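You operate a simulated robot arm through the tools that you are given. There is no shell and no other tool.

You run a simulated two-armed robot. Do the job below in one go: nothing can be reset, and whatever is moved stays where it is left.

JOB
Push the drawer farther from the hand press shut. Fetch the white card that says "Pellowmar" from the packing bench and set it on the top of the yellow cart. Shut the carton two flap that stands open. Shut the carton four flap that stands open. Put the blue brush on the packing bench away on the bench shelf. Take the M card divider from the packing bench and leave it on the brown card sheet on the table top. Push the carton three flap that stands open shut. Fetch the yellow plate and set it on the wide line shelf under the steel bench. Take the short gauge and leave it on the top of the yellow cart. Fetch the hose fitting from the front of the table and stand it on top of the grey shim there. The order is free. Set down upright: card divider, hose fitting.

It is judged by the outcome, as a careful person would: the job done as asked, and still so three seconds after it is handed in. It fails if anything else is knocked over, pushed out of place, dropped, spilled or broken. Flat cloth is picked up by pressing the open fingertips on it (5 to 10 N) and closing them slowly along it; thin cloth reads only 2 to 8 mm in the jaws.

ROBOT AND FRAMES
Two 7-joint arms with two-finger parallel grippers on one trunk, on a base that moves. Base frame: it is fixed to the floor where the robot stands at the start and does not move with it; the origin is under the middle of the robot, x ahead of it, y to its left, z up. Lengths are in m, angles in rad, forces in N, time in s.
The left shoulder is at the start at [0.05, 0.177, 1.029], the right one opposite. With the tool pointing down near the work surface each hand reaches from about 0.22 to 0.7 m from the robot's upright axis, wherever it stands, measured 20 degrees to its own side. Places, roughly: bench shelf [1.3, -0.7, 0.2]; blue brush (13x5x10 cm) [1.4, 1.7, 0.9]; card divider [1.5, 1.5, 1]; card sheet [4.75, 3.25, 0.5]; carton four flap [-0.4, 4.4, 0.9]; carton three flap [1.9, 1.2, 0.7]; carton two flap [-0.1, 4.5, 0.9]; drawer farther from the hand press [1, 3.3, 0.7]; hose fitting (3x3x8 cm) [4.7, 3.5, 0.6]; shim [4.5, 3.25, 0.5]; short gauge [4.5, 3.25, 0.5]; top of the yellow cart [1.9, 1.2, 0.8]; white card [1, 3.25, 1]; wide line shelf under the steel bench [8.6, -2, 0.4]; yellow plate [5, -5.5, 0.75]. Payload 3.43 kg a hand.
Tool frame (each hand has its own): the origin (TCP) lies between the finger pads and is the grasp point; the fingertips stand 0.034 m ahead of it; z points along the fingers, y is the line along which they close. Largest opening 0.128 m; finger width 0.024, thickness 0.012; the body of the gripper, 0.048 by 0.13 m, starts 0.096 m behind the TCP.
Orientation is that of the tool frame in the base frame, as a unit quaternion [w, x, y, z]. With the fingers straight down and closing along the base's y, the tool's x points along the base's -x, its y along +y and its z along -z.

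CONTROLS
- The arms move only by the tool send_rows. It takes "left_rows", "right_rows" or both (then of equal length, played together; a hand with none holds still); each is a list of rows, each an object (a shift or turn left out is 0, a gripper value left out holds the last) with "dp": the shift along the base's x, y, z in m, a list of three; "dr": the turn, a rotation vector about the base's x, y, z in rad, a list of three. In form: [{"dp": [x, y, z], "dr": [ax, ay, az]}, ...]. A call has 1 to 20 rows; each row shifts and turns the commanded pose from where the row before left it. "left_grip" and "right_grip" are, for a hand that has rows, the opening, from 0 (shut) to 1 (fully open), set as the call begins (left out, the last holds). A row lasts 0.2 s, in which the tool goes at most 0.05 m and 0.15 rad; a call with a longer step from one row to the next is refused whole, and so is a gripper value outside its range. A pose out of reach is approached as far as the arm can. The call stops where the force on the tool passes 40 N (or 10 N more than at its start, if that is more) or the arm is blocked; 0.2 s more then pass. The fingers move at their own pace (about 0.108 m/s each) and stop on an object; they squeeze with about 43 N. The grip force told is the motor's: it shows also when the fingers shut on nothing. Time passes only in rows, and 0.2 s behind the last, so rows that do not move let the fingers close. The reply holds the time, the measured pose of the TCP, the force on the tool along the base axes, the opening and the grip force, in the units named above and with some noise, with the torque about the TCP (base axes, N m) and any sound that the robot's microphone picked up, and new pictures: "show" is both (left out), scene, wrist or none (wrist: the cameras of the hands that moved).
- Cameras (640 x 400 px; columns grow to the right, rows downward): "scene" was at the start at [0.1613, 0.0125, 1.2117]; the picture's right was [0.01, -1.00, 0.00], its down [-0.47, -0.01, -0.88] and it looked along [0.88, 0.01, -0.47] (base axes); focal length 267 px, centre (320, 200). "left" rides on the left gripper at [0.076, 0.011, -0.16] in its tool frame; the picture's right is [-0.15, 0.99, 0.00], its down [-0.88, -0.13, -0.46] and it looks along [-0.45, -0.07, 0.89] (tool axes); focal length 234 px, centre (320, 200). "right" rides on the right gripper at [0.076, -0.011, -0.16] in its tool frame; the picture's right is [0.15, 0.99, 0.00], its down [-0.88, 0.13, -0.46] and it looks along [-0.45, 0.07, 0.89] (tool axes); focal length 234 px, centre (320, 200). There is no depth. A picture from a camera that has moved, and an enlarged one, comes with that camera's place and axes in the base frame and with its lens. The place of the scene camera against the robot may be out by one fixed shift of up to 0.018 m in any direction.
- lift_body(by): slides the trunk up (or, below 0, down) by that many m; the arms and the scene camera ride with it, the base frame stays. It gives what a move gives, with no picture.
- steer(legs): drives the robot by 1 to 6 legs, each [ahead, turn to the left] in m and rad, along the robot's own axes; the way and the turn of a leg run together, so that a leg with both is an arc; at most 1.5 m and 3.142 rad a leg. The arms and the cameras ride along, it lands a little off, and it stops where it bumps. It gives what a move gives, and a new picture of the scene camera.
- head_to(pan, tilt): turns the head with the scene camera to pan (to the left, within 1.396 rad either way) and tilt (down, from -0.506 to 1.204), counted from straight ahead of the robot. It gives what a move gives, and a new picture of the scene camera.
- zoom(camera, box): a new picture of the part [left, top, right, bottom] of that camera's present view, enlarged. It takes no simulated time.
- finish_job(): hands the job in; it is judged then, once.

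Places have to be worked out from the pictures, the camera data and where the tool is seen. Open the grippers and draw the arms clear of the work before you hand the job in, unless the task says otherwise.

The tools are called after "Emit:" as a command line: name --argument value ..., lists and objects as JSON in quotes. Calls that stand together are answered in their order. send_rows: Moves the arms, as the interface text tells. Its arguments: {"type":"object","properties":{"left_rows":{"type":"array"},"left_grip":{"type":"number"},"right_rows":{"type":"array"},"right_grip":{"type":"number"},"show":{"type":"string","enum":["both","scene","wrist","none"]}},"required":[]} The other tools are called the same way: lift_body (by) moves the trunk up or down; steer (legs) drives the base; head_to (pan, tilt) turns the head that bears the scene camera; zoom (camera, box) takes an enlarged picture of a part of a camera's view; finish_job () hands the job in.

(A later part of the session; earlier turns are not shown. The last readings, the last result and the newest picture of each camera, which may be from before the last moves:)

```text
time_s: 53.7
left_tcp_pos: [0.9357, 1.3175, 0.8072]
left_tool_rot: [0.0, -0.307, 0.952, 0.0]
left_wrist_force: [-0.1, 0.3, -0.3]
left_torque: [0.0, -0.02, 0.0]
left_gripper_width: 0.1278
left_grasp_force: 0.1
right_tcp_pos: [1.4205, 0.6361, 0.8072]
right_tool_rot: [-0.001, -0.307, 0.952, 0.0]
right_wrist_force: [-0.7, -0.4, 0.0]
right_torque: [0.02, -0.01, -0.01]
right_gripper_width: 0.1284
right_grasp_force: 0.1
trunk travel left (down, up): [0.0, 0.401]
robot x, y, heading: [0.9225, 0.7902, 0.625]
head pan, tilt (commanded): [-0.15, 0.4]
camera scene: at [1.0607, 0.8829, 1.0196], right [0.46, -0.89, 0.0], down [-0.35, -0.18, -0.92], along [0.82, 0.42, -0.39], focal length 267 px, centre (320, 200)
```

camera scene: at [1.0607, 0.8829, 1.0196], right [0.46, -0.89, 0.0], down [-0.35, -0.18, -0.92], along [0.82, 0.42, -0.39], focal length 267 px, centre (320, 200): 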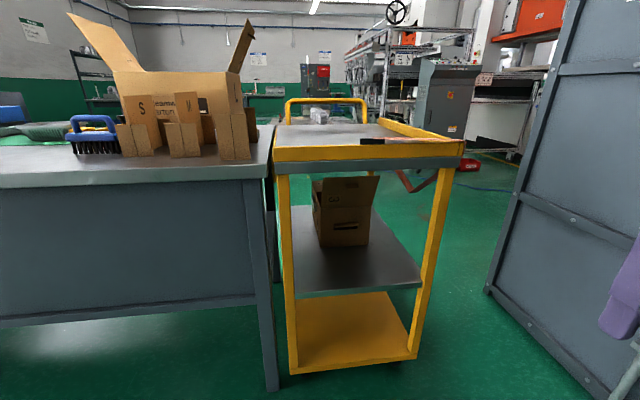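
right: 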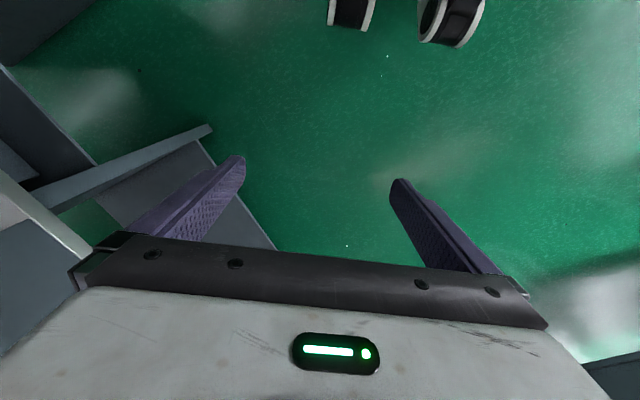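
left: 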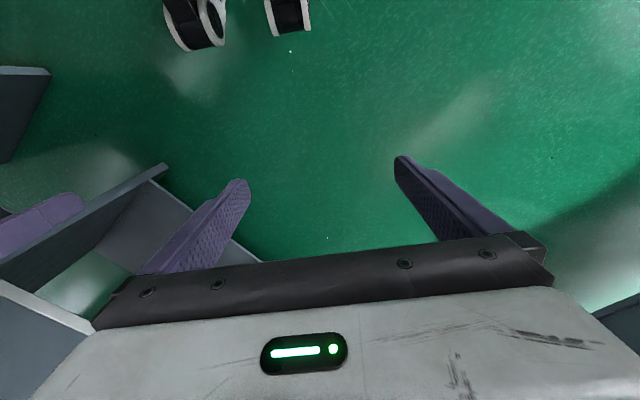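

Heading is 0.625. I turn the right hand to point forward (gripper shut) and raise the left hand so it clears the bench.

Emit:
send_rows --right_rows '[{"dp": [0.0112, 0.0291, -0.01], "dr": [0.0835, -0.1158, 0]}, {"dp": [0.0112, 0.0291, -0.01], "dr": [0.0835, -0.1158, 0]}, {"dp": [0.0112, 0.0291, -0.01], "dr": [0.0835, -0.1158, 0]}, {"dp": [0.0112, 0.0291, -0.01], "dr": [0.0835, -0.1158, 0]}, {"dp": [0.0112, 0.0291, -0.01], "dr": [0.0835, -0.1158, 0]}, {"dp": [0.0112, 0.0291, -0.01], "dr": [0.0835, -0.1158, 0]}, {"dp": [0.0112, 0.0291, -0.01], "dr": [0.0835, -0.1158, 0]}, {"dp": [0.0112, 0.0291, -0.01], "dr": [0.0835, -0.1158, 0]}, {"dp": [0.0112, 0.0291, -0.01], "dr": [0.0835, -0.1158, 0]}, {"dp": [0.0112, 0.0291, -0.01], "dr": [0.0835, -0.1158, 0]}, {"dp": [0.0112, 0.0291, -0.01], "dr": [0.0835, -0.1158, 0]}]' --left_rows '[{"dp": [-0.004, -0.003, 0.02]}, {"dp": [-0.004, -0.003, 0.02]}, {"dp": [-0.004, -0.003, 0.02]}, {"dp": [-0.004, -0.003, 0.02]}, {"dp": [-0.004, -0.003, 0.02]}, {"dp": [-0.004, -0.003, 0.02]}, {"dp": [-0.004, -0.003, 0.02]}, {"dp": [-0.004, -0.003, 0.02]}, {"dp": [-0.004, -0.003, 0.02]}, {"dp": [-0.004, -0.003, 0.02]}, {"dp": [-0.004, -0.003, 0.02]}]' --right_grip 0

```text
time_s: 56.1
left_tcp_pos: [1.0058, 1.3099, 0.9787]
left_tool_rot: [0.0, -0.307, 0.952, -0.001]
left_wrist_force: [-0.4, 0.0, 0.8]
left_torque: [-0.02, 0.02, -0.01]
left_gripper_width: 0.128
left_grasp_force: 0.2
left hand out of reach, approached as far as the arm can: row 1, 2, 3, 4, 5, 6, 7, 8, 9, 10, 11
right_tcp_pos: [1.5123, 0.89, 0.7252]
right_tool_rot: [0.544, -0.258, 0.778, 0.179]
right_wrist_force: [-0.2, 0.4, 0.0]
right_torque: [0.02, 0.01, -0.01]
right_gripper_width: 0.0
right_grasp_force: 33.0
right hand out of reach, approached as far as the arm can: row 9, 10, 11
trunk travel left (down, up): [0.0, 0.401]
robot x, y, heading: [0.922, 0.7899, 0.623]
head pan, tilt (commanded): [-0.15, 0.4]
camera scene: at [1.0607, 0.8829, 1.0195], right [0.46, -0.89, 0.0], down [-0.35, -0.18, -0.92], along [0.82, 0.42, -0.39], focal length 267 px, centre (320, 200)
camera right: at [1.3757, 0.7757, 0.7094], right [-0.63, 0.76, -0.14], down [-0.18, 0.03, 0.98], along [0.76, 0.64, 0.12], focal length 234 px, centre (320, 200)
camera left: at [0.9387, 1.2731, 1.1393], right [-0.46, 0.89, 0.0], down [0.79, 0.41, 0.46], along [0.41, 0.21, -0.89], focal length 234 px, centre (320, 200)
```

scene: 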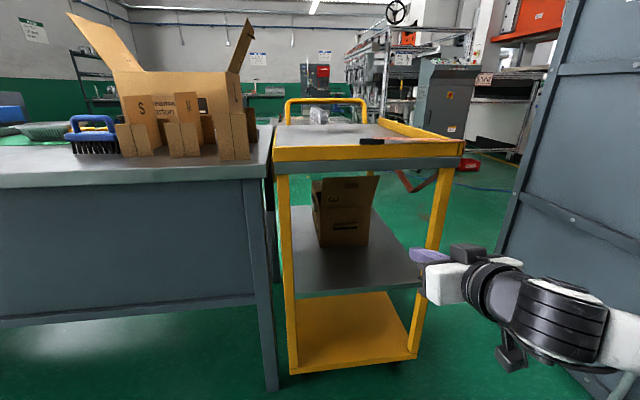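
right: 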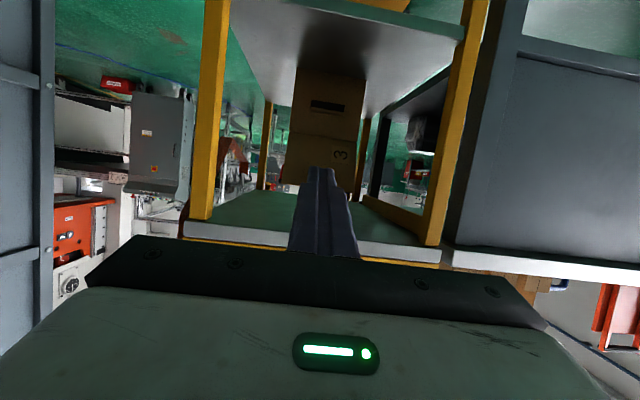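
left: 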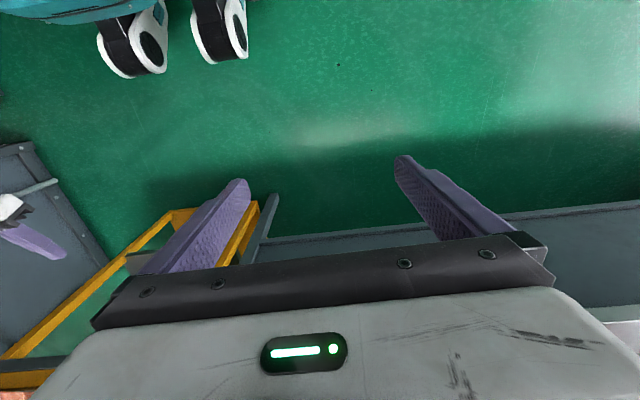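

The right hand points forward and 20° down, a few rows were out of reach. I try finishing the tilt while extending and centring it on the flap.

Emit:
send_rows --right_rows '[{"dp": [0.02, 0.03, -0.005], "dr": [0.05, -0.07, 0]}, {"dp": [0.02, 0.03, -0.005], "dr": [0.05, -0.07, 0]}, {"dp": [0.02, 0.03, -0.005], "dr": [0.05, -0.07, 0]}, {"dp": [0.02, 0.02, -0.005], "dr": [0.05, -0.07, 0]}]'

```text
time_s: 57.1
left_tcp_pos: [1.0068, 1.3105, 0.9777]
left_tool_rot: [0.0, -0.307, 0.952, 0.001]
left_wrist_force: [-0.4, -0.3, -0.1]
left_torque: [0.0, 0.01, -0.02]
left_gripper_width: 0.1276
left_grasp_force: 0.0
right_tcp_pos: [1.5233, 0.9061, 0.726]
right_tool_rot: [0.554, -0.272, 0.76, 0.202]
right_wrist_force: [-0.1, -0.3, 0.0]
right_torque: [-0.02, 0.02, -0.01]
right_gripper_width: 0.0
right_grasp_force: 32.8
right hand out of reach, approached as far as the arm can: row 1, 2, 3, 4
trunk travel left (down, up): [0.0, 0.401]
robot x, y, heading: [0.926, 0.7894, 0.626]
head pan, tilt (commanded): [-0.15, 0.4]
camera scene: at [1.0607, 0.8828, 1.0196], right [0.46, -0.89, 0.0], down [-0.35, -0.18, -0.92], along [0.82, 0.42, -0.39], focal length 267 px, centre (320, 200)
camera right: at [1.3941, 0.7859, 0.7025], right [-0.67, 0.73, -0.13], down [-0.21, -0.01, 0.98], along [0.72, 0.68, 0.16], focal length 234 px, centre (320, 200)
```

scene: 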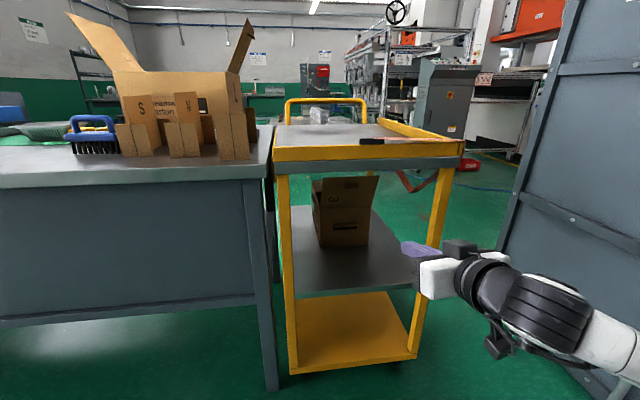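
right: 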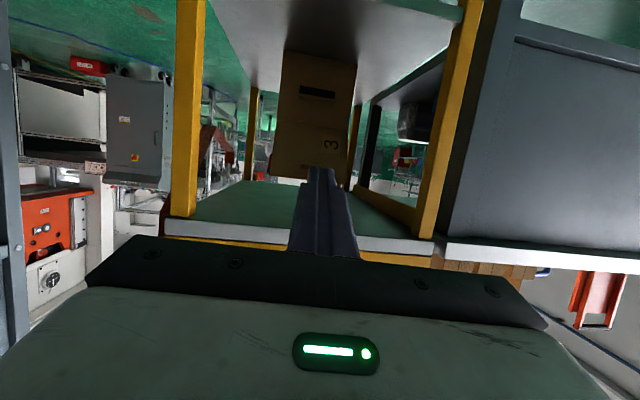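

The limit may be the wrist being too near the shoulder. I extend the hand forward without turning to see whether the reach frees up.

Emit:
send_rows --right_rows '[{"dp": [0.03, 0.021, 0]}, {"dp": [0.03, 0.021, 0]}, {"dp": [0.03, 0.021, 0]}]' --show "wrist"

```text
time_s: 57.9
left_tcp_pos: [1.0061, 1.3093, 0.9789]
left_tool_rot: [0.0, -0.308, 0.952, 0.0]
left_wrist_force: [-0.1, -0.1, -0.4]
left_torque: [0.0, 0.02, 0.0]
left_gripper_width: 0.1279
left_grasp_force: 0.2
right_tcp_pos: [1.6136, 0.9691, 0.7287]
right_tool_rot: [0.554, -0.272, 0.76, 0.202]
right_wrist_force: [0.3, 0.0, 0.2]
right_torque: [0.03, 0.03, 0.01]
right_gripper_width: 0.0
right_grasp_force: 32.8
trunk travel left (down, up): [0.0, 0.401]
robot x, y, heading: [0.9237, 0.786, 0.624]
head pan, tilt (commanded): [-0.15, 0.4]
camera right: at [1.4845, 0.849, 0.7054], right [-0.67, 0.73, -0.13], down [-0.21, -0.01, 0.98], along [0.72, 0.68, 0.16], focal length 234 px, centre (320, 200)
```

right: 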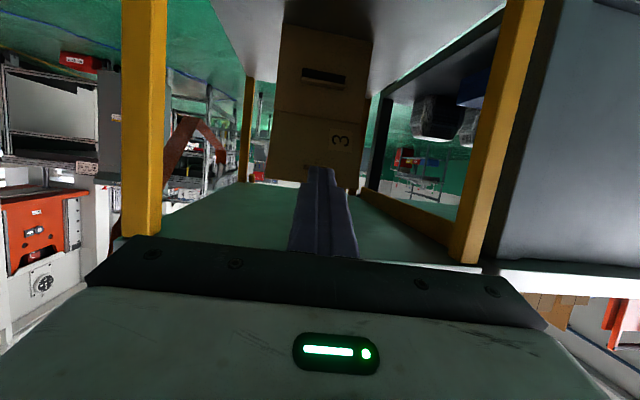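

Extension works. I now try to finish levelling the hand (about 17° left) with a small yaw correction.

Emit:
send_rows --right_rows '[{"dp": [0.0, 0.0, -0.01], "dr": [0.08, -0.11, -0.05]}, {"dp": [0.0, 0.0, -0.01], "dr": [0.08, -0.11, -0.05]}]' --show "both"

```text
time_s: 58.5
left_tcp_pos: [1.006, 1.3099, 0.9779]
left_tool_rot: [0.0, -0.308, 0.951, 0.0]
left_wrist_force: [0.5, -0.8, -0.7]
left_torque: [-0.03, 0.0, 0.0]
left_gripper_width: 0.128
left_grasp_force: 0.1
right_tcp_pos: [1.6195, 0.9601, 0.725]
right_tool_rot: [0.569, -0.267, 0.75, 0.206]
right_wrist_force: [-0.1, -0.3, 0.2]
right_torque: [-0.04, 0.0, -0.02]
right_gripper_width: 0.0
right_grasp_force: 32.9
right hand out of reach, approached as far as the arm can: row 1, 2
trunk travel left (down, up): [0.0, 0.401]
robot x, y, heading: [0.9211, 0.7848, 0.624]
head pan, tilt (commanded): [-0.15, 0.4]
camera scene: at [1.0605, 0.8829, 1.0196], right [0.46, -0.89, 0.0], down [-0.35, -0.18, -0.92], along [0.82, 0.42, -0.39], focal length 267 px, centre (320, 200)
camera right: at [1.4902, 0.8393, 0.6943], right [-0.66, 0.74, -0.14], down [-0.24, -0.03, 0.97], along [0.71, 0.67, 0.2], focal length 234 px, centre (320, 200)
```

scene: 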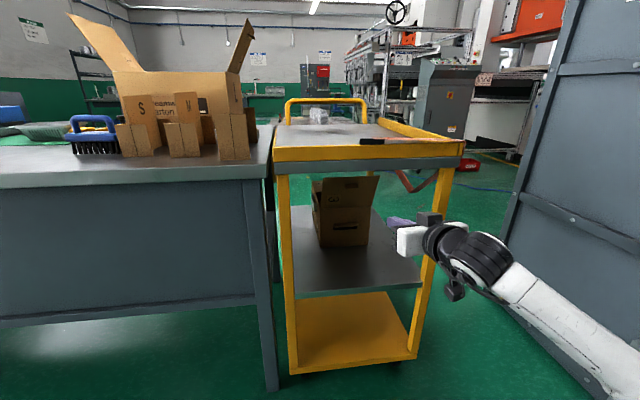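
right: 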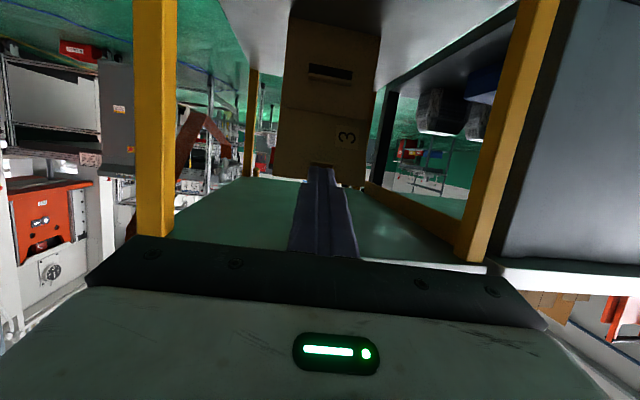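

The hand is level enough (15° down) and the forearm comes in from the right and low. I retract it slightly, then sidestep the robot ~0.12 m left so the arm enters the cart straighter.

Emit:
send_rows --right_rows '[{"dp": [-0.02, -0.014, -0.005]}, {"dp": [-0.02, -0.014, -0.005]}]' --show "none"

Emit:
steer --legs '[[-0.15, 0.0], [0.0, 0.6], [0.2, 0.0], [0.0, -0.633]]'

```text
time_s: 59.1
left_tcp_pos: [1.0064, 1.3093, 0.9785]
left_tool_rot: [0.0, -0.307, 0.952, 0.0]
left_wrist_force: [-0.2, 0.3, -0.5]
left_torque: [0.0, -0.01, 0.01]
left_gripper_width: 0.128
left_grasp_force: 0.1
right_tcp_pos: [1.5894, 0.9227, 0.7069]
right_tool_rot: [0.569, -0.268, 0.75, 0.206]
right_wrist_force: [0.5, -0.1, -0.6]
right_torque: [-0.05, 0.02, -0.01]
right_gripper_width: 0.0
right_grasp_force: 32.4
right hand out of reach, approached as far as the arm can: row 2
trunk travel left (down, up): [0.0, 0.401]
robot x, y, heading: [0.9229, 0.7892, 0.627]
head pan, tilt (commanded): [-0.15, 0.4]
```

```text
time_s: 65.0
left_tcp_pos: [0.9838, 1.4054, 0.9791]
left_tool_rot: [0.0, -0.28, 0.96, 0.0]
left_wrist_force: [-0.1, 0.1, 0.2]
left_torque: [0.01, -0.01, 0.0]
left_gripper_width: 0.1279
left_grasp_force: 0.1
right_tcp_pos: [1.5458, 0.9882, 0.7061]
right_tool_rot: [0.574, -0.247, 0.758, 0.19]
right_wrist_force: [0.8, -0.5, -1.2]
right_torque: [0.03, -0.03, 0.0]
right_gripper_width: 0.0
right_grasp_force: 32.9
trunk travel left (down, up): [0.0, 0.401]
robot x, y, heading: [0.8689, 0.8905, 0.57]
head pan, tilt (commanded): [-0.15, 0.4]
camera scene: at [1.0142, 0.9762, 1.0196], right [0.41, -0.91, 0.0], down [-0.36, -0.16, -0.92], along [0.84, 0.37, -0.39], focal length 267 px, centre (320, 200)
```

scene: 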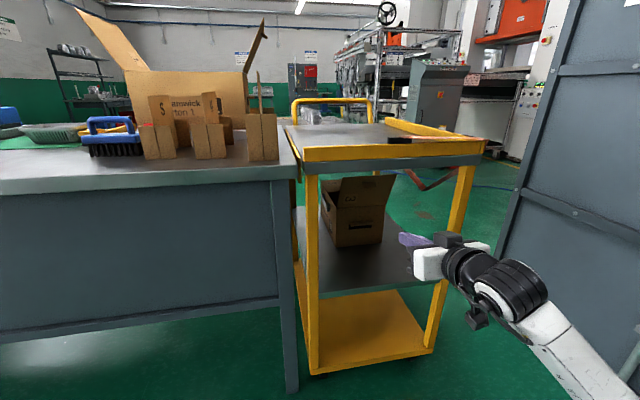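

Now aligned: hand V≈-0.04 versus carton centre ≈-0.08. I zoom to refine the flap's place from this new viewpoint.

Emit:
zoom --camera "scene" --box '[290, 140, 450, 260]'

Emit:
zoom --camera "right" --box '[0, 0, 640, 400]'

```text
3.33 times, centred on (370, 200) of scene
camera zoom: at [1.0142, 0.9762, 1.0196], right [0.41, -0.91, 0.0], down [-0.36, -0.16, -0.92], along [0.84, 0.37, -0.39], focal length 890 px, centre (153, 200)
```

zoom: 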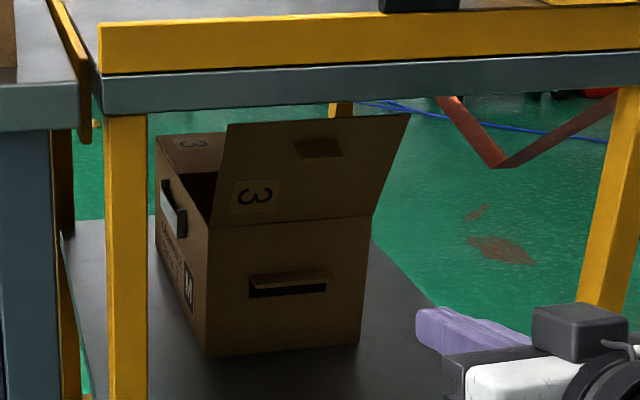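

```text
1.00 times, centred on (320, 200) of right (not enlarged: the box is as wide or as high as the picture)
camera zoom: at [1.4106, 0.8752, 0.6766], right [-0.62, 0.77, -0.14], down [-0.24, -0.02, 0.97], along [0.75, 0.63, 0.19], focal length 234 px, centre (320, 200)
```

zoom: 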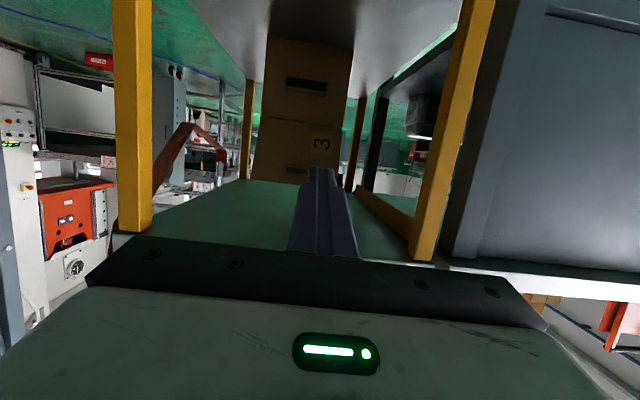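

The wrist view shows the finger will meet the flap around its upper middle if I go straight ahead. I drive 0.27 m forward and look again.

Emit:
steer --legs '[[0.27, 0.0]]'

Emit:
zoom --camera "scene" --box '[260, 160, 500, 400]'

Emit:
zoom --camera "right" --box '[0, 0, 640, 400]'

```text
time_s: 67.0
left_tcp_pos: [1.216, 1.5538, 0.9796]
left_tool_rot: [-0.001, -0.281, 0.96, 0.0]
left_wrist_force: [-0.4, 0.0, 0.7]
left_torque: [0.02, 0.01, 0.0]
left_gripper_width: 0.1278
left_grasp_force: 0.0
right_tcp_pos: [1.7775, 1.1365, 0.707]
right_tool_rot: [0.574, -0.247, 0.757, 0.19]
right_wrist_force: [-0.4, -0.3, 1.0]
right_torque: [0.02, 0.0, 0.01]
right_gripper_width: 0.0001
right_grasp_force: 32.9
trunk travel left (down, up): [0.0, 0.401]
robot x, y, heading: [1.1029, 1.0359, 0.57]
head pan, tilt (commanded): [-0.15, 0.4]
camera scene: at [1.2468, 1.1246, 1.0196], right [0.41, -0.91, 0.0], down [-0.36, -0.16, -0.92], along [0.84, 0.37, -0.39], focal length 267 px, centre (320, 200)
```

scene: 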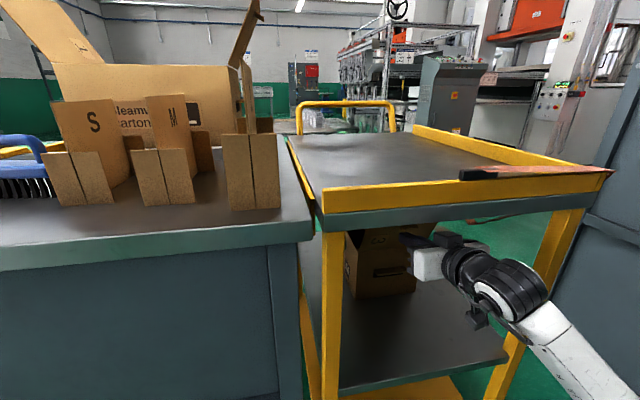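

```text
1.67 times, centred on (380, 280) of scene
camera zoom: at [1.2468, 1.1246, 1.0196], right [0.41, -0.91, 0.0], down [-0.36, -0.16, -0.92], along [0.84, 0.37, -0.39], focal length 445 px, centre (220, 67)
```

zoom: 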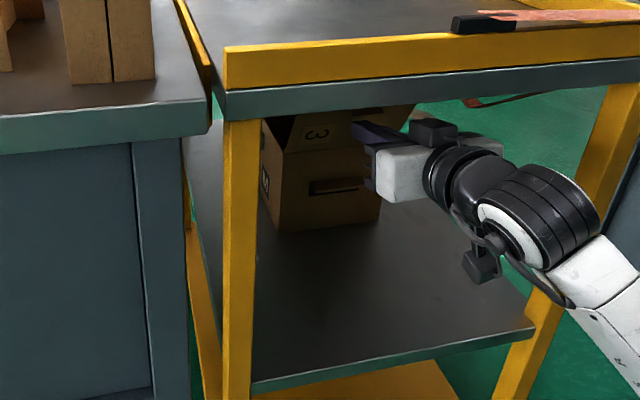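

```text
1.00 times, centred on (320, 200) of right (not enlarged: the box is as wide or as high as the picture)
camera zoom: at [1.6431, 1.0234, 0.6766], right [-0.62, 0.77, -0.14], down [-0.24, -0.02, 0.97], along [0.75, 0.63, 0.19], focal length 234 px, centre (320, 200)
```

zoom: 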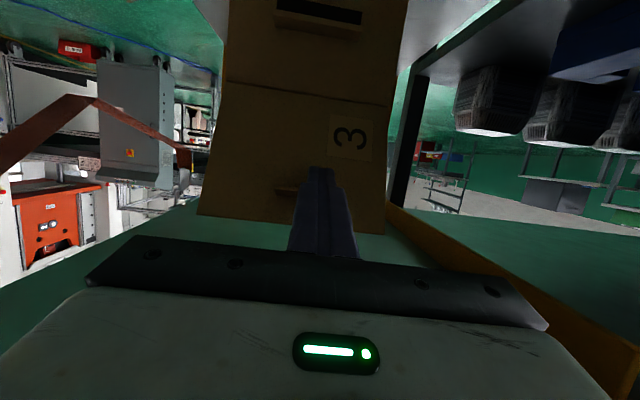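

By the growth of the flap in the wrist view, its hinge is ~(U 2.23, z 0.61) and the fingertip is ~4 cm from it. I push forward along an arc, first to just past vertical.

Emit:
send_rows --right_rows '[{"dp": [0.0183, 0.0123, 0.006]}, {"dp": [0.0183, 0.0123, 0.006]}, {"dp": [0.0183, 0.0123, 0.004]}, {"dp": [0.0183, 0.0123, 0.004]}, {"dp": [0.0228, 0.0153, -0.0075]}, {"dp": [0.0228, 0.0153, -0.0075]}]'

```text
time_s: 68.4
left_tcp_pos: [1.2156, 1.5539, 0.9782]
left_tool_rot: [0.001, -0.281, 0.96, 0.001]
left_wrist_force: [-0.3, 0.6, 0.2]
left_torque: [0.01, -0.02, 0.01]
left_gripper_width: 0.1276
left_grasp_force: 0.0
right_tcp_pos: [1.8979, 1.2152, 0.7146]
right_tool_rot: [0.575, -0.246, 0.757, 0.19]
right_wrist_force: [-0.2, 0.3, 0.6]
right_torque: [0.0, -0.03, -0.01]
right_gripper_width: 0.0
right_grasp_force: 33.3
trunk travel left (down, up): [0.0, 0.401]
robot x, y, heading: [1.1057, 1.0375, 0.567]
head pan, tilt (commanded): [-0.15, 0.4]
camera scene: at [1.2468, 1.1247, 1.0197], right [0.41, -0.91, 0.0], down [-0.36, -0.16, -0.92], along [0.84, 0.37, -0.39], focal length 267 px, centre (320, 200)
camera right: at [1.7633, 1.1023, 0.6834], right [-0.62, 0.78, -0.14], down [-0.24, -0.02, 0.97], along [0.75, 0.63, 0.2], focal length 234 px, centre (320, 200)
```

scene: 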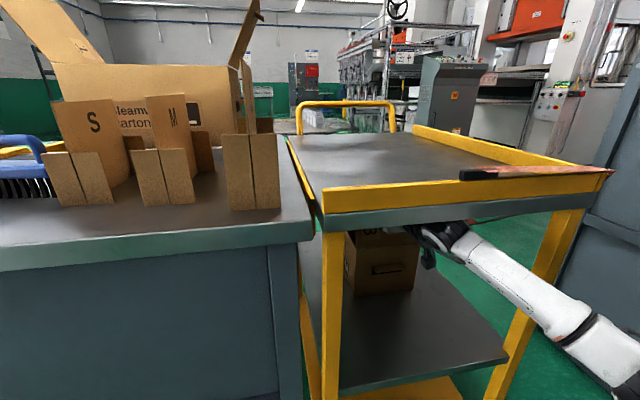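
right: 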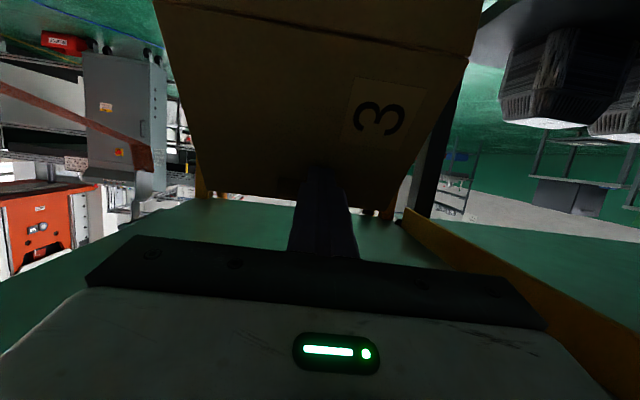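

The flap is already past vertical, leaning back. I continue along the arc, forward and down.

Emit:
send_rows --right_rows '[{"dp": [0.0166, 0.0111, -0.018]}, {"dp": [0.0166, 0.0111, -0.018]}, {"dp": [0.008, 0.0056, -0.016]}, {"dp": [0.004, 0.0028, -0.016]}]'

```text
time_s: 69.4
left_tcp_pos: [1.2165, 1.5533, 0.9782]
left_tool_rot: [-0.001, -0.281, 0.96, -0.001]
left_wrist_force: [-0.4, -0.5, -0.1]
left_torque: [0.01, 0.03, 0.01]
left_gripper_width: 0.1278
left_grasp_force: 0.1
right_tcp_pos: [1.9434, 1.2459, 0.6455]
right_tool_rot: [0.574, -0.247, 0.758, 0.189]
right_wrist_force: [1.1, 0.4, 1.0]
right_torque: [-0.01, -0.01, -0.04]
right_gripper_width: 0.0001
right_grasp_force: 33.2
trunk travel left (down, up): [0.0, 0.401]
robot x, y, heading: [1.1024, 1.0424, 0.565]
head pan, tilt (commanded): [-0.15, 0.4]
camera scene: at [1.2468, 1.1246, 1.0196], right [0.41, -0.91, 0.0], down [-0.36, -0.16, -0.92], along [0.84, 0.37, -0.39], focal length 267 px, centre (320, 200)
camera right: at [1.808, 1.1341, 0.6149], right [-0.62, 0.77, -0.14], down [-0.24, -0.02, 0.97], along [0.75, 0.63, 0.2], focal length 234 px, centre (320, 200)
```

scene: 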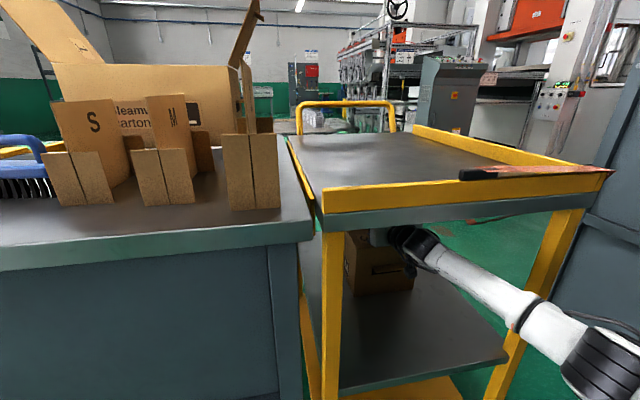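
right: 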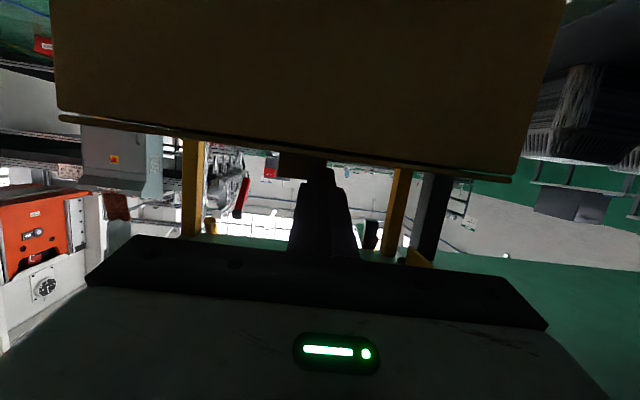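

The flap now lies nearly edge-on to the wrist camera, almost flat. I press gently down in small steps.

Emit:
send_rows --right_rows '[{"dp": [0.002, 0.001, -0.007]}, {"dp": [0.0, 0.0, -0.006]}]'

Emit:
zoom --camera "scene" --box '[310, 210, 510, 335]'

```text
time_s: 70.0
left_tcp_pos: [1.2157, 1.5531, 0.9781]
left_tool_rot: [0.001, -0.28, 0.96, -0.001]
left_wrist_force: [-0.9, -0.1, 0.7]
left_torque: [0.02, -0.02, 0.02]
left_gripper_width: 0.1283
left_grasp_force: 0.2
right_tcp_pos: [1.9442, 1.2485, 0.6378]
right_tool_rot: [0.577, -0.246, 0.755, 0.191]
right_wrist_force: [1.5, -0.3, 10.4]
right_torque: [0.15, -0.27, -0.02]
right_gripper_width: 0.0
right_grasp_force: 32.6
trunk travel left (down, up): [0.0, 0.401]
robot x, y, heading: [1.1019, 1.0391, 0.564]
head pan, tilt (commanded): [-0.15, 0.4]
camera scene: at [1.2459, 1.1243, 1.02], right [0.41, -0.91, 0.0], down [-0.35, -0.16, -0.92], along [0.84, 0.37, -0.39], focal length 267 px, centre (320, 200)
camera right: at [1.8102, 1.1356, 0.6049], right [-0.62, 0.77, -0.14], down [-0.24, -0.02, 0.97], along [0.75, 0.63, 0.2], focal length 234 px, centre (320, 200)
```

scene: 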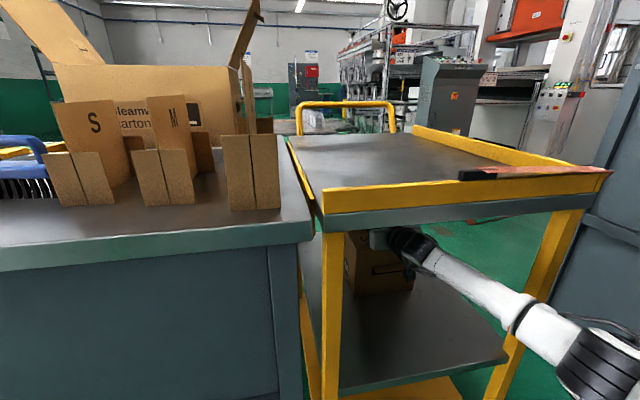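
right: 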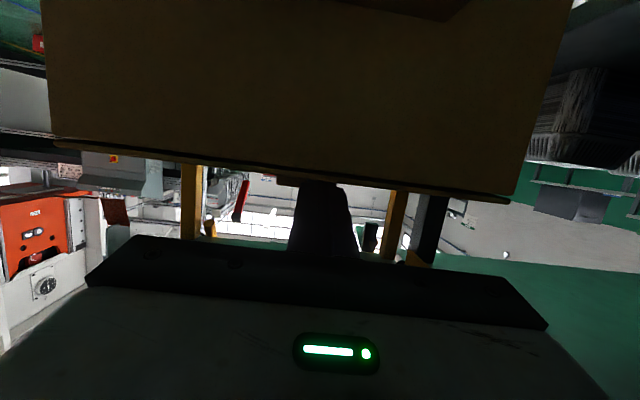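

```text
3.20 times, centred on (410, 272) of scene
camera zoom: at [1.2459, 1.1243, 1.02], right [0.41, -0.91, 0.0], down [-0.35, -0.16, -0.92], along [0.84, 0.37, -0.39], focal length 854 px, centre (32, -32)
```

zoom: 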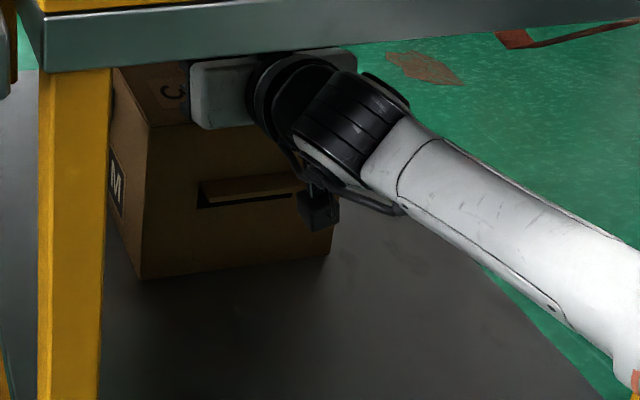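

Contact at ~10 N with the flap flat. I lift off and draw the hand back out to see whether it stays shut.

Emit:
send_rows --right_rows '[{"dp": [-0.004, -0.003, 0.02]}, {"dp": [-0.015, -0.01, 0.015]}, {"dp": [-0.035, -0.0235, 0.005]}, {"dp": [-0.035, -0.0235, 0]}, {"dp": [-0.035, -0.0235, 0]}, {"dp": [-0.035, -0.0235, 0]}]'

Emit:
zoom --camera "scene" --box '[310, 210, 510, 335]'

```text
time_s: 71.4
left_tcp_pos: [1.2159, 1.5542, 0.9782]
left_tool_rot: [0.0, -0.28, 0.96, 0.0]
left_wrist_force: [-1.0, -0.1, 0.0]
left_torque: [0.06, -0.03, -0.01]
left_gripper_width: 0.128
left_grasp_force: 0.1
right_tcp_pos: [1.8394, 1.1687, 0.6613]
right_tool_rot: [0.572, -0.245, 0.759, 0.194]
right_wrist_force: [0.0, 0.0, 0.7]
right_torque: [-0.02, 0.03, -0.05]
right_gripper_width: 0.0
right_grasp_force: 32.9
right hand out of reach, approached as far as the arm can: row 4, 5, 6
trunk travel left (down, up): [0.0, 0.401]
robot x, y, heading: [1.1026, 1.0383, 0.566]
head pan, tilt (commanded): [-0.15, 0.4]
camera scene: at [1.2468, 1.1246, 1.0195], right [0.41, -0.91, 0.0], down [-0.36, -0.16, -0.92], along [0.84, 0.37, -0.39], focal length 267 px, centre (320, 200)
camera right: at [1.7047, 1.0562, 0.6314], right [-0.62, 0.77, -0.13], down [-0.23, -0.03, 0.97], along [0.75, 0.63, 0.19], focal length 234 px, centre (320, 200)
```

scene: 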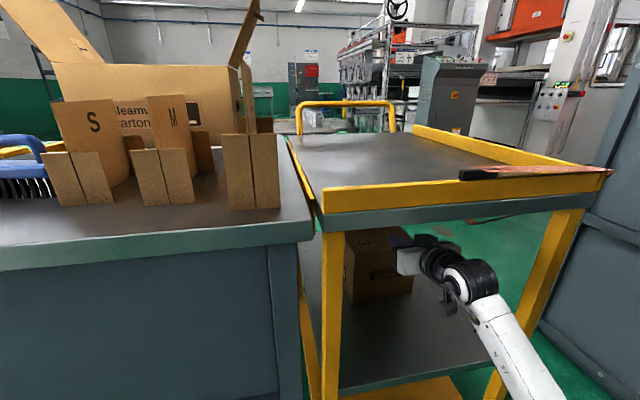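
right: 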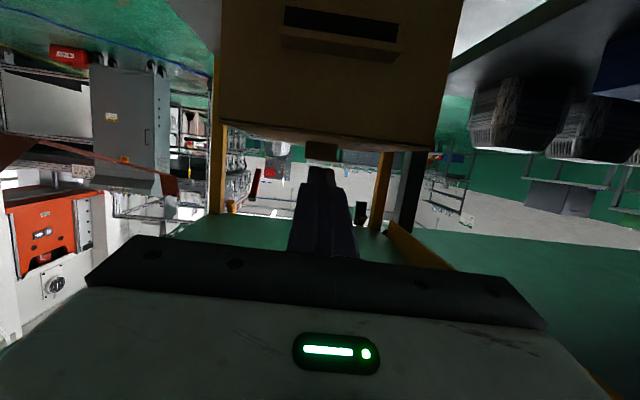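

```text
3.20 times, centred on (410, 272) of scene
camera zoom: at [1.2468, 1.1246, 1.0195], right [0.41, -0.91, 0.0], down [-0.36, -0.16, -0.92], along [0.84, 0.37, -0.39], focal length 854 px, centre (32, -32)
```

zoom: 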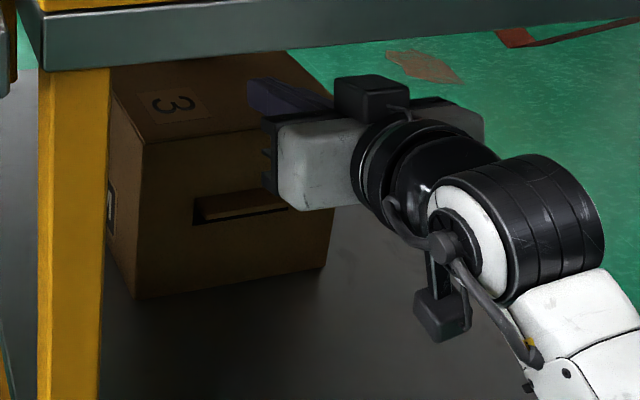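

The flap stays shut. I back the robot out of the cart before refolding the arm.

Emit:
steer --legs '[[-0.3, 0.0]]'

Emit:
zoom --camera "scene" --box '[290, 140, 450, 260]'

```text
time_s: 73.4
left_tcp_pos: [0.967, 1.3933, 0.978]
left_tool_rot: [0.001, -0.279, 0.96, 0.0]
left_wrist_force: [0.0, 1.1, 0.9]
left_torque: [-0.02, 0.01, -0.05]
left_gripper_width: 0.1279
left_grasp_force: 0.0
right_tcp_pos: [1.5876, 1.0047, 0.661]
right_tool_rot: [0.572, -0.244, 0.759, 0.194]
right_wrist_force: [-0.6, -0.8, 0.9]
right_torque: [0.01, -0.02, 0.01]
right_gripper_width: 0.0002
right_grasp_force: 32.7
trunk travel left (down, up): [0.0, 0.401]
robot x, y, heading: [0.8508, 0.8743, 0.563]
head pan, tilt (commanded): [-0.15, 0.4]
camera scene: at [0.995, 0.9639, 1.0196], right [0.4, -0.92, 0.0], down [-0.36, -0.16, -0.92], along [0.84, 0.37, -0.39], focal length 267 px, centre (320, 200)
```

scene: 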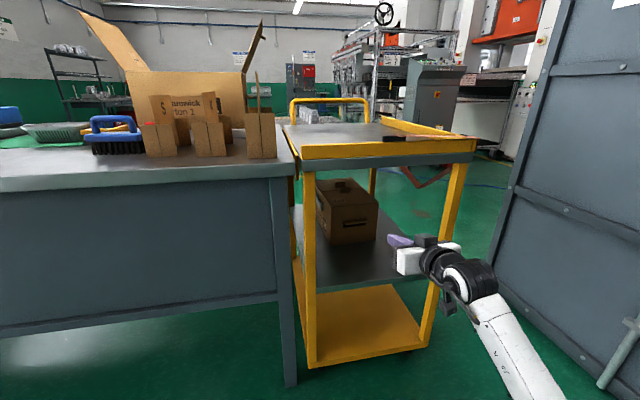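

```text
3.33 times, centred on (370, 200) of scene
camera zoom: at [0.995, 0.9639, 1.0196], right [0.4, -0.92, 0.0], down [-0.36, -0.16, -0.92], along [0.84, 0.37, -0.39], focal length 890 px, centre (153, 200)
```

zoom: 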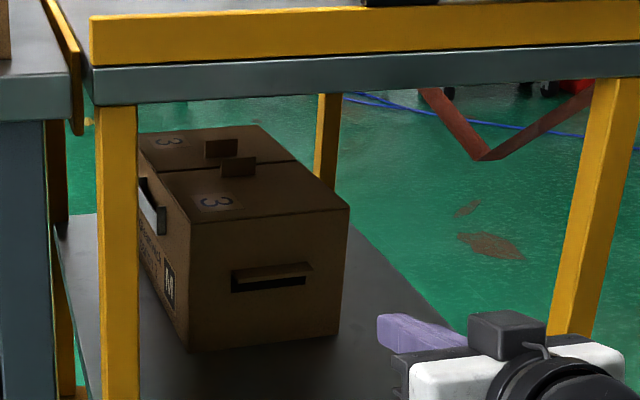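

Carton three is fully shut with both flaps flat. I refold the right hand to point down and then raise the trunk.

Emit:
send_rows --right_rows '[{"dp": [-0.0186, -0.0117, 0.022], "dr": [-0.0769, 0.1218, 0]}, {"dp": [-0.0186, -0.0117, 0.022], "dr": [-0.0769, 0.1218, 0]}, {"dp": [-0.0186, -0.0117, 0.022], "dr": [-0.0769, 0.1218, 0]}, {"dp": [-0.0186, -0.0117, 0.022], "dr": [-0.0769, 0.1218, 0]}, {"dp": [-0.0186, -0.0117, 0.022], "dr": [-0.0769, 0.1218, 0]}, {"dp": [-0.0186, -0.0117, 0.022], "dr": [-0.0769, 0.1218, 0]}, {"dp": [-0.0186, -0.0117, 0.022], "dr": [-0.0769, 0.1218, 0]}, {"dp": [-0.0186, -0.0117, 0.022], "dr": [-0.0769, 0.1218, 0]}, {"dp": [-0.0186, -0.0117, 0.022], "dr": [-0.0769, 0.1218, 0]}]' --right_grip 1 --show "none"

Emit:
lift_body --by 0.25

Emit:
head_to --pan 0.2 --tilt 0.55

```text
time_s: 75.4
left_tcp_pos: [0.966, 1.3934, 0.9778]
left_tool_rot: [0.0, -0.279, 0.96, 0.0]
left_wrist_force: [0.4, -0.2, 0.2]
left_torque: [-0.02, 0.0, 0.0]
left_gripper_width: 0.1278
left_grasp_force: 0.0
right_tcp_pos: [1.42, 0.9017, 0.8587]
right_tool_rot: [-0.01, -0.279, 0.96, 0.033]
right_wrist_force: [0.2, -0.2, -0.4]
right_torque: [0.01, 0.03, 0.0]
right_gripper_width: 0.1279
right_grasp_force: 0.1
trunk travel left (down, up): [0.0, 0.401]
robot x, y, heading: [0.8535, 0.8741, 0.563]
head pan, tilt (commanded): [-0.15, 0.4]
```

```text
time_s: 78.0
left_tcp_pos: [0.9678, 1.3939, 1.228]
left_tool_rot: [0.0, -0.277, 0.961, 0.001]
left_wrist_force: [0.1, 0.4, -0.1]
left_torque: [0.02, 0.0, -0.02]
left_gripper_width: 0.1279
left_grasp_force: 0.0
right_tcp_pos: [1.4209, 0.9026, 1.1098]
right_tool_rot: [-0.01, -0.28, 0.959, 0.033]
right_wrist_force: [-0.5, 0.0, 0.6]
right_torque: [0.01, 0.01, -0.03]
right_gripper_width: 0.1281
right_grasp_force: 0.1
trunk travel left (down, up): [-0.25, 0.151]
robot x, y, heading: [0.8504, 0.8766, 0.563]
head pan, tilt (commanded): [-0.15, 0.4]
```

```text
time_s: 78.8
left_tcp_pos: [0.968, 1.3925, 1.2281]
left_tool_rot: [0.0, -0.279, 0.96, 0.0]
left_wrist_force: [-0.1, -0.1, -0.3]
left_torque: [-0.01, 0.01, 0.01]
left_gripper_width: 0.1279
left_grasp_force: 0.2
right_tcp_pos: [1.4191, 0.9014, 1.1074]
right_tool_rot: [-0.009, -0.279, 0.96, 0.033]
right_wrist_force: [0.6, -0.5, 1.1]
right_torque: [0.01, 0.0, -0.01]
right_gripper_width: 0.128
right_grasp_force: 0.1
trunk travel left (down, up): [-0.25, 0.151]
robot x, y, heading: [0.8489, 0.8764, 0.559]
head pan, tilt (commanded): [0.201, 0.55]
camera scene: at [0.975, 0.9888, 1.2559], right [0.69, -0.72, 0.0], down [-0.38, -0.36, -0.85], along [0.62, 0.59, -0.52], focal length 267 px, centre (320, 200)
```

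scene: 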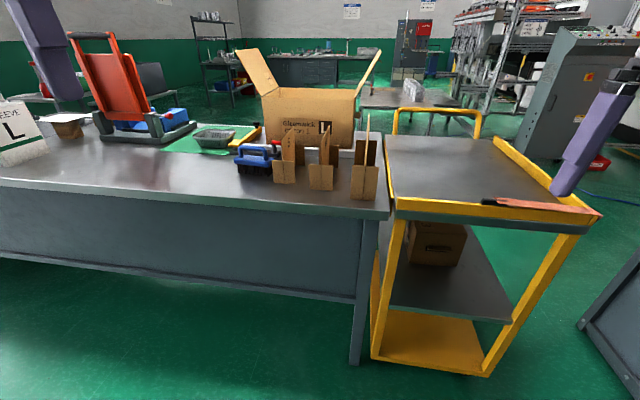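

I zoom on the brush and dividers, and on the right fingers to calibrate the scene camera's offset.

Emit:
zoom --camera "scene" --box '[220, 100, 400, 212]'

Emit:
zoom --camera "scene" --box '[480, 60, 640, 220]'

Emit:
zoom --camera "right" --box '[0, 0, 640, 400]'

```text
3.56 times, centred on (310, 156) of scene
camera zoom: at [0.975, 0.9888, 1.2559], right [0.69, -0.72, 0.0], down [-0.38, -0.36, -0.85], along [0.62, 0.59, -0.52], focal length 949 px, centre (356, 356)
```

zoom: 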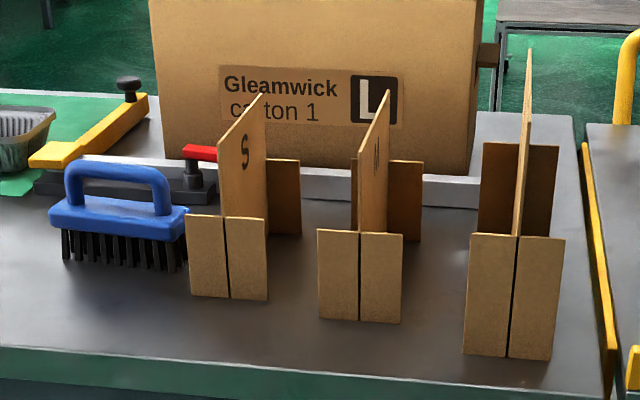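

```text
2.50 times, centred on (560, 140) of scene
camera zoom: at [0.975, 0.9888, 1.2559], right [0.69, -0.72, 0.0], down [-0.38, -0.36, -0.85], along [0.62, 0.59, -0.52], focal length 667 px, centre (-280, 350)
```

zoom: 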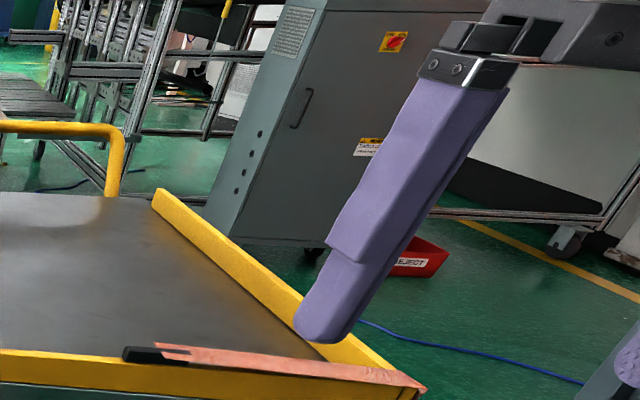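

```text
1.00 times, centred on (320, 200) of right (not enlarged: the box is as wide or as high as the picture)
camera zoom: at [1.3674, 0.8416, 1.2671], right [-0.65, 0.75, 0.07], down [0.69, 0.56, 0.46], along [0.31, 0.35, -0.88], focal length 234 px, centre (320, 200)
```

zoom: 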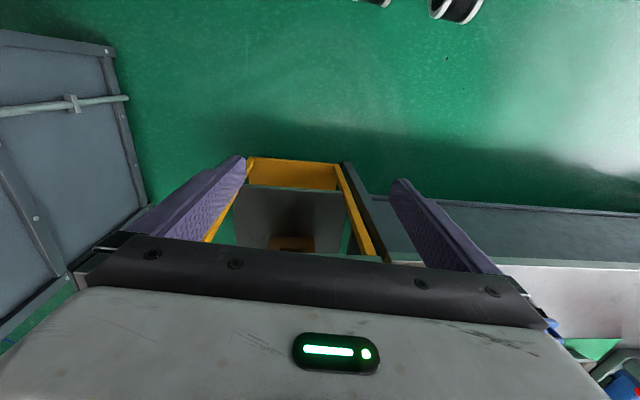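

Brush ≈(1.447,1.746), axis along the bench; M panel ≈(1.51,1.49) standing ~1.0 high. I tuck the right hand back and up, then drive nearer for the brush with the left hand.

Emit:
send_rows --right_rows '[{"dp": [-0.0233, -0.0382, 0.016]}, {"dp": [-0.0233, -0.0382, 0.016]}, {"dp": [-0.0233, -0.0382, 0.016]}, {"dp": [-0.0233, -0.0382, 0.016]}, {"dp": [-0.0233, -0.0382, 0.016]}]' --show "none"

Emit:
steer --legs '[[0.0, 0.45], [0.45, 0.0], [0.0, -0.42]]'

```text
time_s: 80.0
left_tcp_pos: [0.9673, 1.3941, 1.2282]
left_tool_rot: [0.0, -0.278, 0.961, 0.0]
left_wrist_force: [-0.7, 0.5, 0.2]
left_torque: [-0.05, 0.0, 0.0]
left_gripper_width: 0.1277
left_grasp_force: 0.0
right_tcp_pos: [1.324, 0.7493, 1.1703]
right_tool_rot: [-0.009, -0.28, 0.959, 0.033]
right_wrist_force: [-0.8, 0.7, 0.3]
right_torque: [-0.01, 0.0, 0.02]
right_gripper_width: 0.1278
right_grasp_force: 0.1
right hand out of reach, approached as far as the arm can: row 4, 5
trunk travel left (down, up): [-0.25, 0.151]
robot x, y, heading: [0.8547, 0.8785, 0.555]
head pan, tilt (commanded): [0.201, 0.55]
```

```text
time_s: 85.3
left_tcp_pos: [1.1939, 1.7776, 1.2291]
left_tool_rot: [0.0, -0.292, 0.956, 0.0]
left_wrist_force: [0.0, 0.6, 0.0]
left_torque: [-0.02, 0.04, -0.03]
left_gripper_width: 0.1278
left_grasp_force: 0.0
right_tcp_pos: [1.5689, 1.1451, 1.1689]
right_tool_rot: [-0.011, -0.293, 0.956, 0.034]
right_wrist_force: [0.0, 0.2, -0.7]
right_torque: [0.02, 0.01, 0.0]
right_gripper_width: 0.128
right_grasp_force: 0.0
trunk travel left (down, up): [-0.25, 0.151]
robot x, y, heading: [1.0931, 1.2602, 0.587]
head pan, tilt (commanded): [0.201, 0.55]
camera scene: at [1.2141, 1.3738, 1.2559], right [0.71, -0.7, 0.0], down [-0.37, -0.37, -0.85], along [0.6, 0.61, -0.52], focal length 267 px, centre (320, 200)
```

scene: 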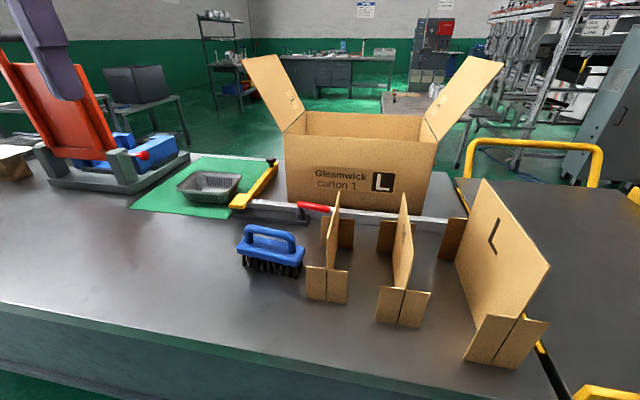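

Brush centre is about (1.447,1.745). I swing the left hand above it, yawing −90° so the fingers close across its 5 cm width.

Emit:
send_rows --left_rows '[{"dp": [0.023, -0.003, -0.009], "dr": [0, 0, -0.1428]}, {"dp": [0.023, -0.003, -0.009], "dr": [0, 0, -0.1428]}, {"dp": [0.023, -0.003, -0.009], "dr": [0, 0, -0.1428]}, {"dp": [0.023, -0.003, -0.009], "dr": [0, 0, -0.1428]}, {"dp": [0.023, -0.003, -0.009], "dr": [0, 0, -0.1428]}, {"dp": [0.023, -0.003, -0.009], "dr": [0, 0, -0.1428]}, {"dp": [0.023, -0.003, -0.009], "dr": [0, 0, -0.1428]}, {"dp": [0.023, -0.003, -0.009], "dr": [0, 0, -0.1428]}, {"dp": [0.023, -0.003, -0.009], "dr": [0, 0, -0.1428]}, {"dp": [0.023, -0.003, -0.009], "dr": [0, 0, -0.1428]}, {"dp": [0.023, -0.003, -0.009], "dr": [0, 0, -0.1428]}]'

```text
time_s: 87.7
left_tcp_pos: [1.3382, 1.4882, 1.0199]
left_tool_rot: [0.0, 0.47, 0.883, 0.001]
left_wrist_force: [0.3, -0.3, 0.0]
left_torque: [0.02, 0.0, -0.01]
left_gripper_width: 0.1282
left_grasp_force: 0.0
left hand out of reach, approached as far as the arm can: row 2, 3, 4, 5, 6, 7, 8, 9, 10, 11
right_tcp_pos: [1.5689, 1.1448, 1.1696]
right_tool_rot: [-0.01, -0.293, 0.956, 0.033]
right_wrist_force: [0.9, 0.4, -0.4]
right_torque: [0.01, -0.01, 0.02]
right_gripper_width: 0.1279
right_grasp_force: 0.1
trunk travel left (down, up): [-0.25, 0.151]
robot x, y, heading: [1.0937, 1.2626, 0.594]
head pan, tilt (commanded): [0.201, 0.55]
camera scene: at [1.2141, 1.3737, 1.2559], right [0.71, -0.7, 0.0], down [-0.37, -0.37, -0.85], along [0.6, 0.61, -0.52], focal length 267 px, centre (320, 200)
camera left: at [1.3064, 1.5554, 1.1806], right [0.9, 0.43, 0.0], down [0.38, -0.8, 0.46], along [0.2, -0.41, -0.89], focal length 234 px, centre (320, 200)
```

scene: 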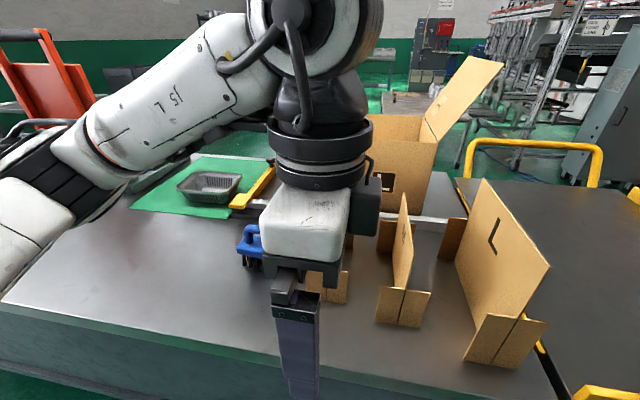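
left: 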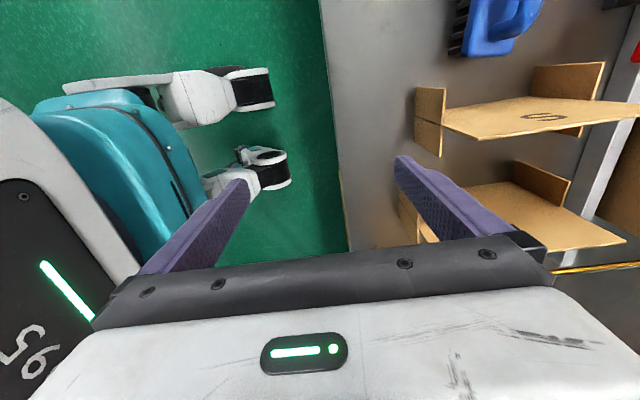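

The yaw was reached but the position drifted toward the body; nothing was touched. I raise the hand and move it toward the brush again.

Emit:
send_rows --left_rows '[{"dp": [0.0, 0.0, 0.04]}, {"dp": [0.0, 0.0, 0.04]}, {"dp": [0.01, 0.035, 0.01]}, {"dp": [0.015, 0.04, 0.0]}, {"dp": [0.02, 0.04, 0.0]}, {"dp": [0.02, 0.04, 0.0]}]'

```text
time_s: 89.1
left_tcp_pos: [1.3034, 1.5065, 1.0562]
left_tool_rot: [0.0, 0.47, 0.883, 0.0]
left_wrist_force: [-0.3, 0.6, -0.7]
left_torque: [0.0, 0.0, 0.01]
left_gripper_width: 0.1279
left_grasp_force: 0.1
left hand out of reach, approached as far as the arm can: row 1, 2, 3, 4, 5, 6
right_tcp_pos: [1.5689, 1.145, 1.1689]
right_tool_rot: [-0.011, -0.293, 0.955, 0.032]
right_wrist_force: [0.4, 0.9, 0.1]
right_torque: [0.02, 0.0, -0.03]
right_gripper_width: 0.1279
right_grasp_force: 0.0
trunk travel left (down, up): [-0.25, 0.151]
robot x, y, heading: [1.0912, 1.2592, 0.588]
head pan, tilt (commanded): [0.201, 0.55]
camera scene: at [1.214, 1.3743, 1.2558], right [0.71, -0.7, 0.0], down [-0.37, -0.37, -0.85], along [0.6, 0.61, -0.52], focal length 267 px, centre (320, 200)
camera left: at [1.272, 1.5732, 1.2164], right [0.9, 0.43, 0.0], down [0.38, -0.8, 0.46], along [0.2, -0.41, -0.89], focal length 234 px, centre (320, 200)
```

scene: 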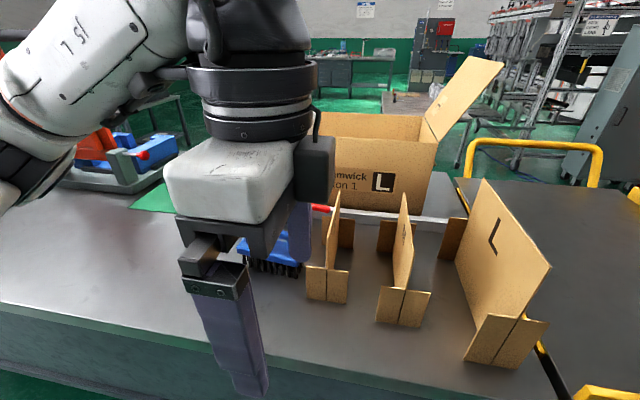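
left: 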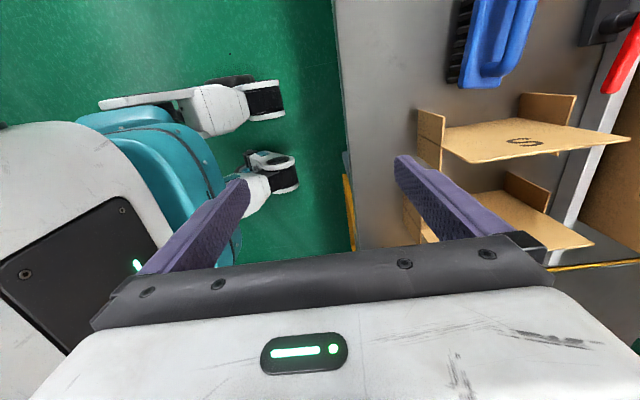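

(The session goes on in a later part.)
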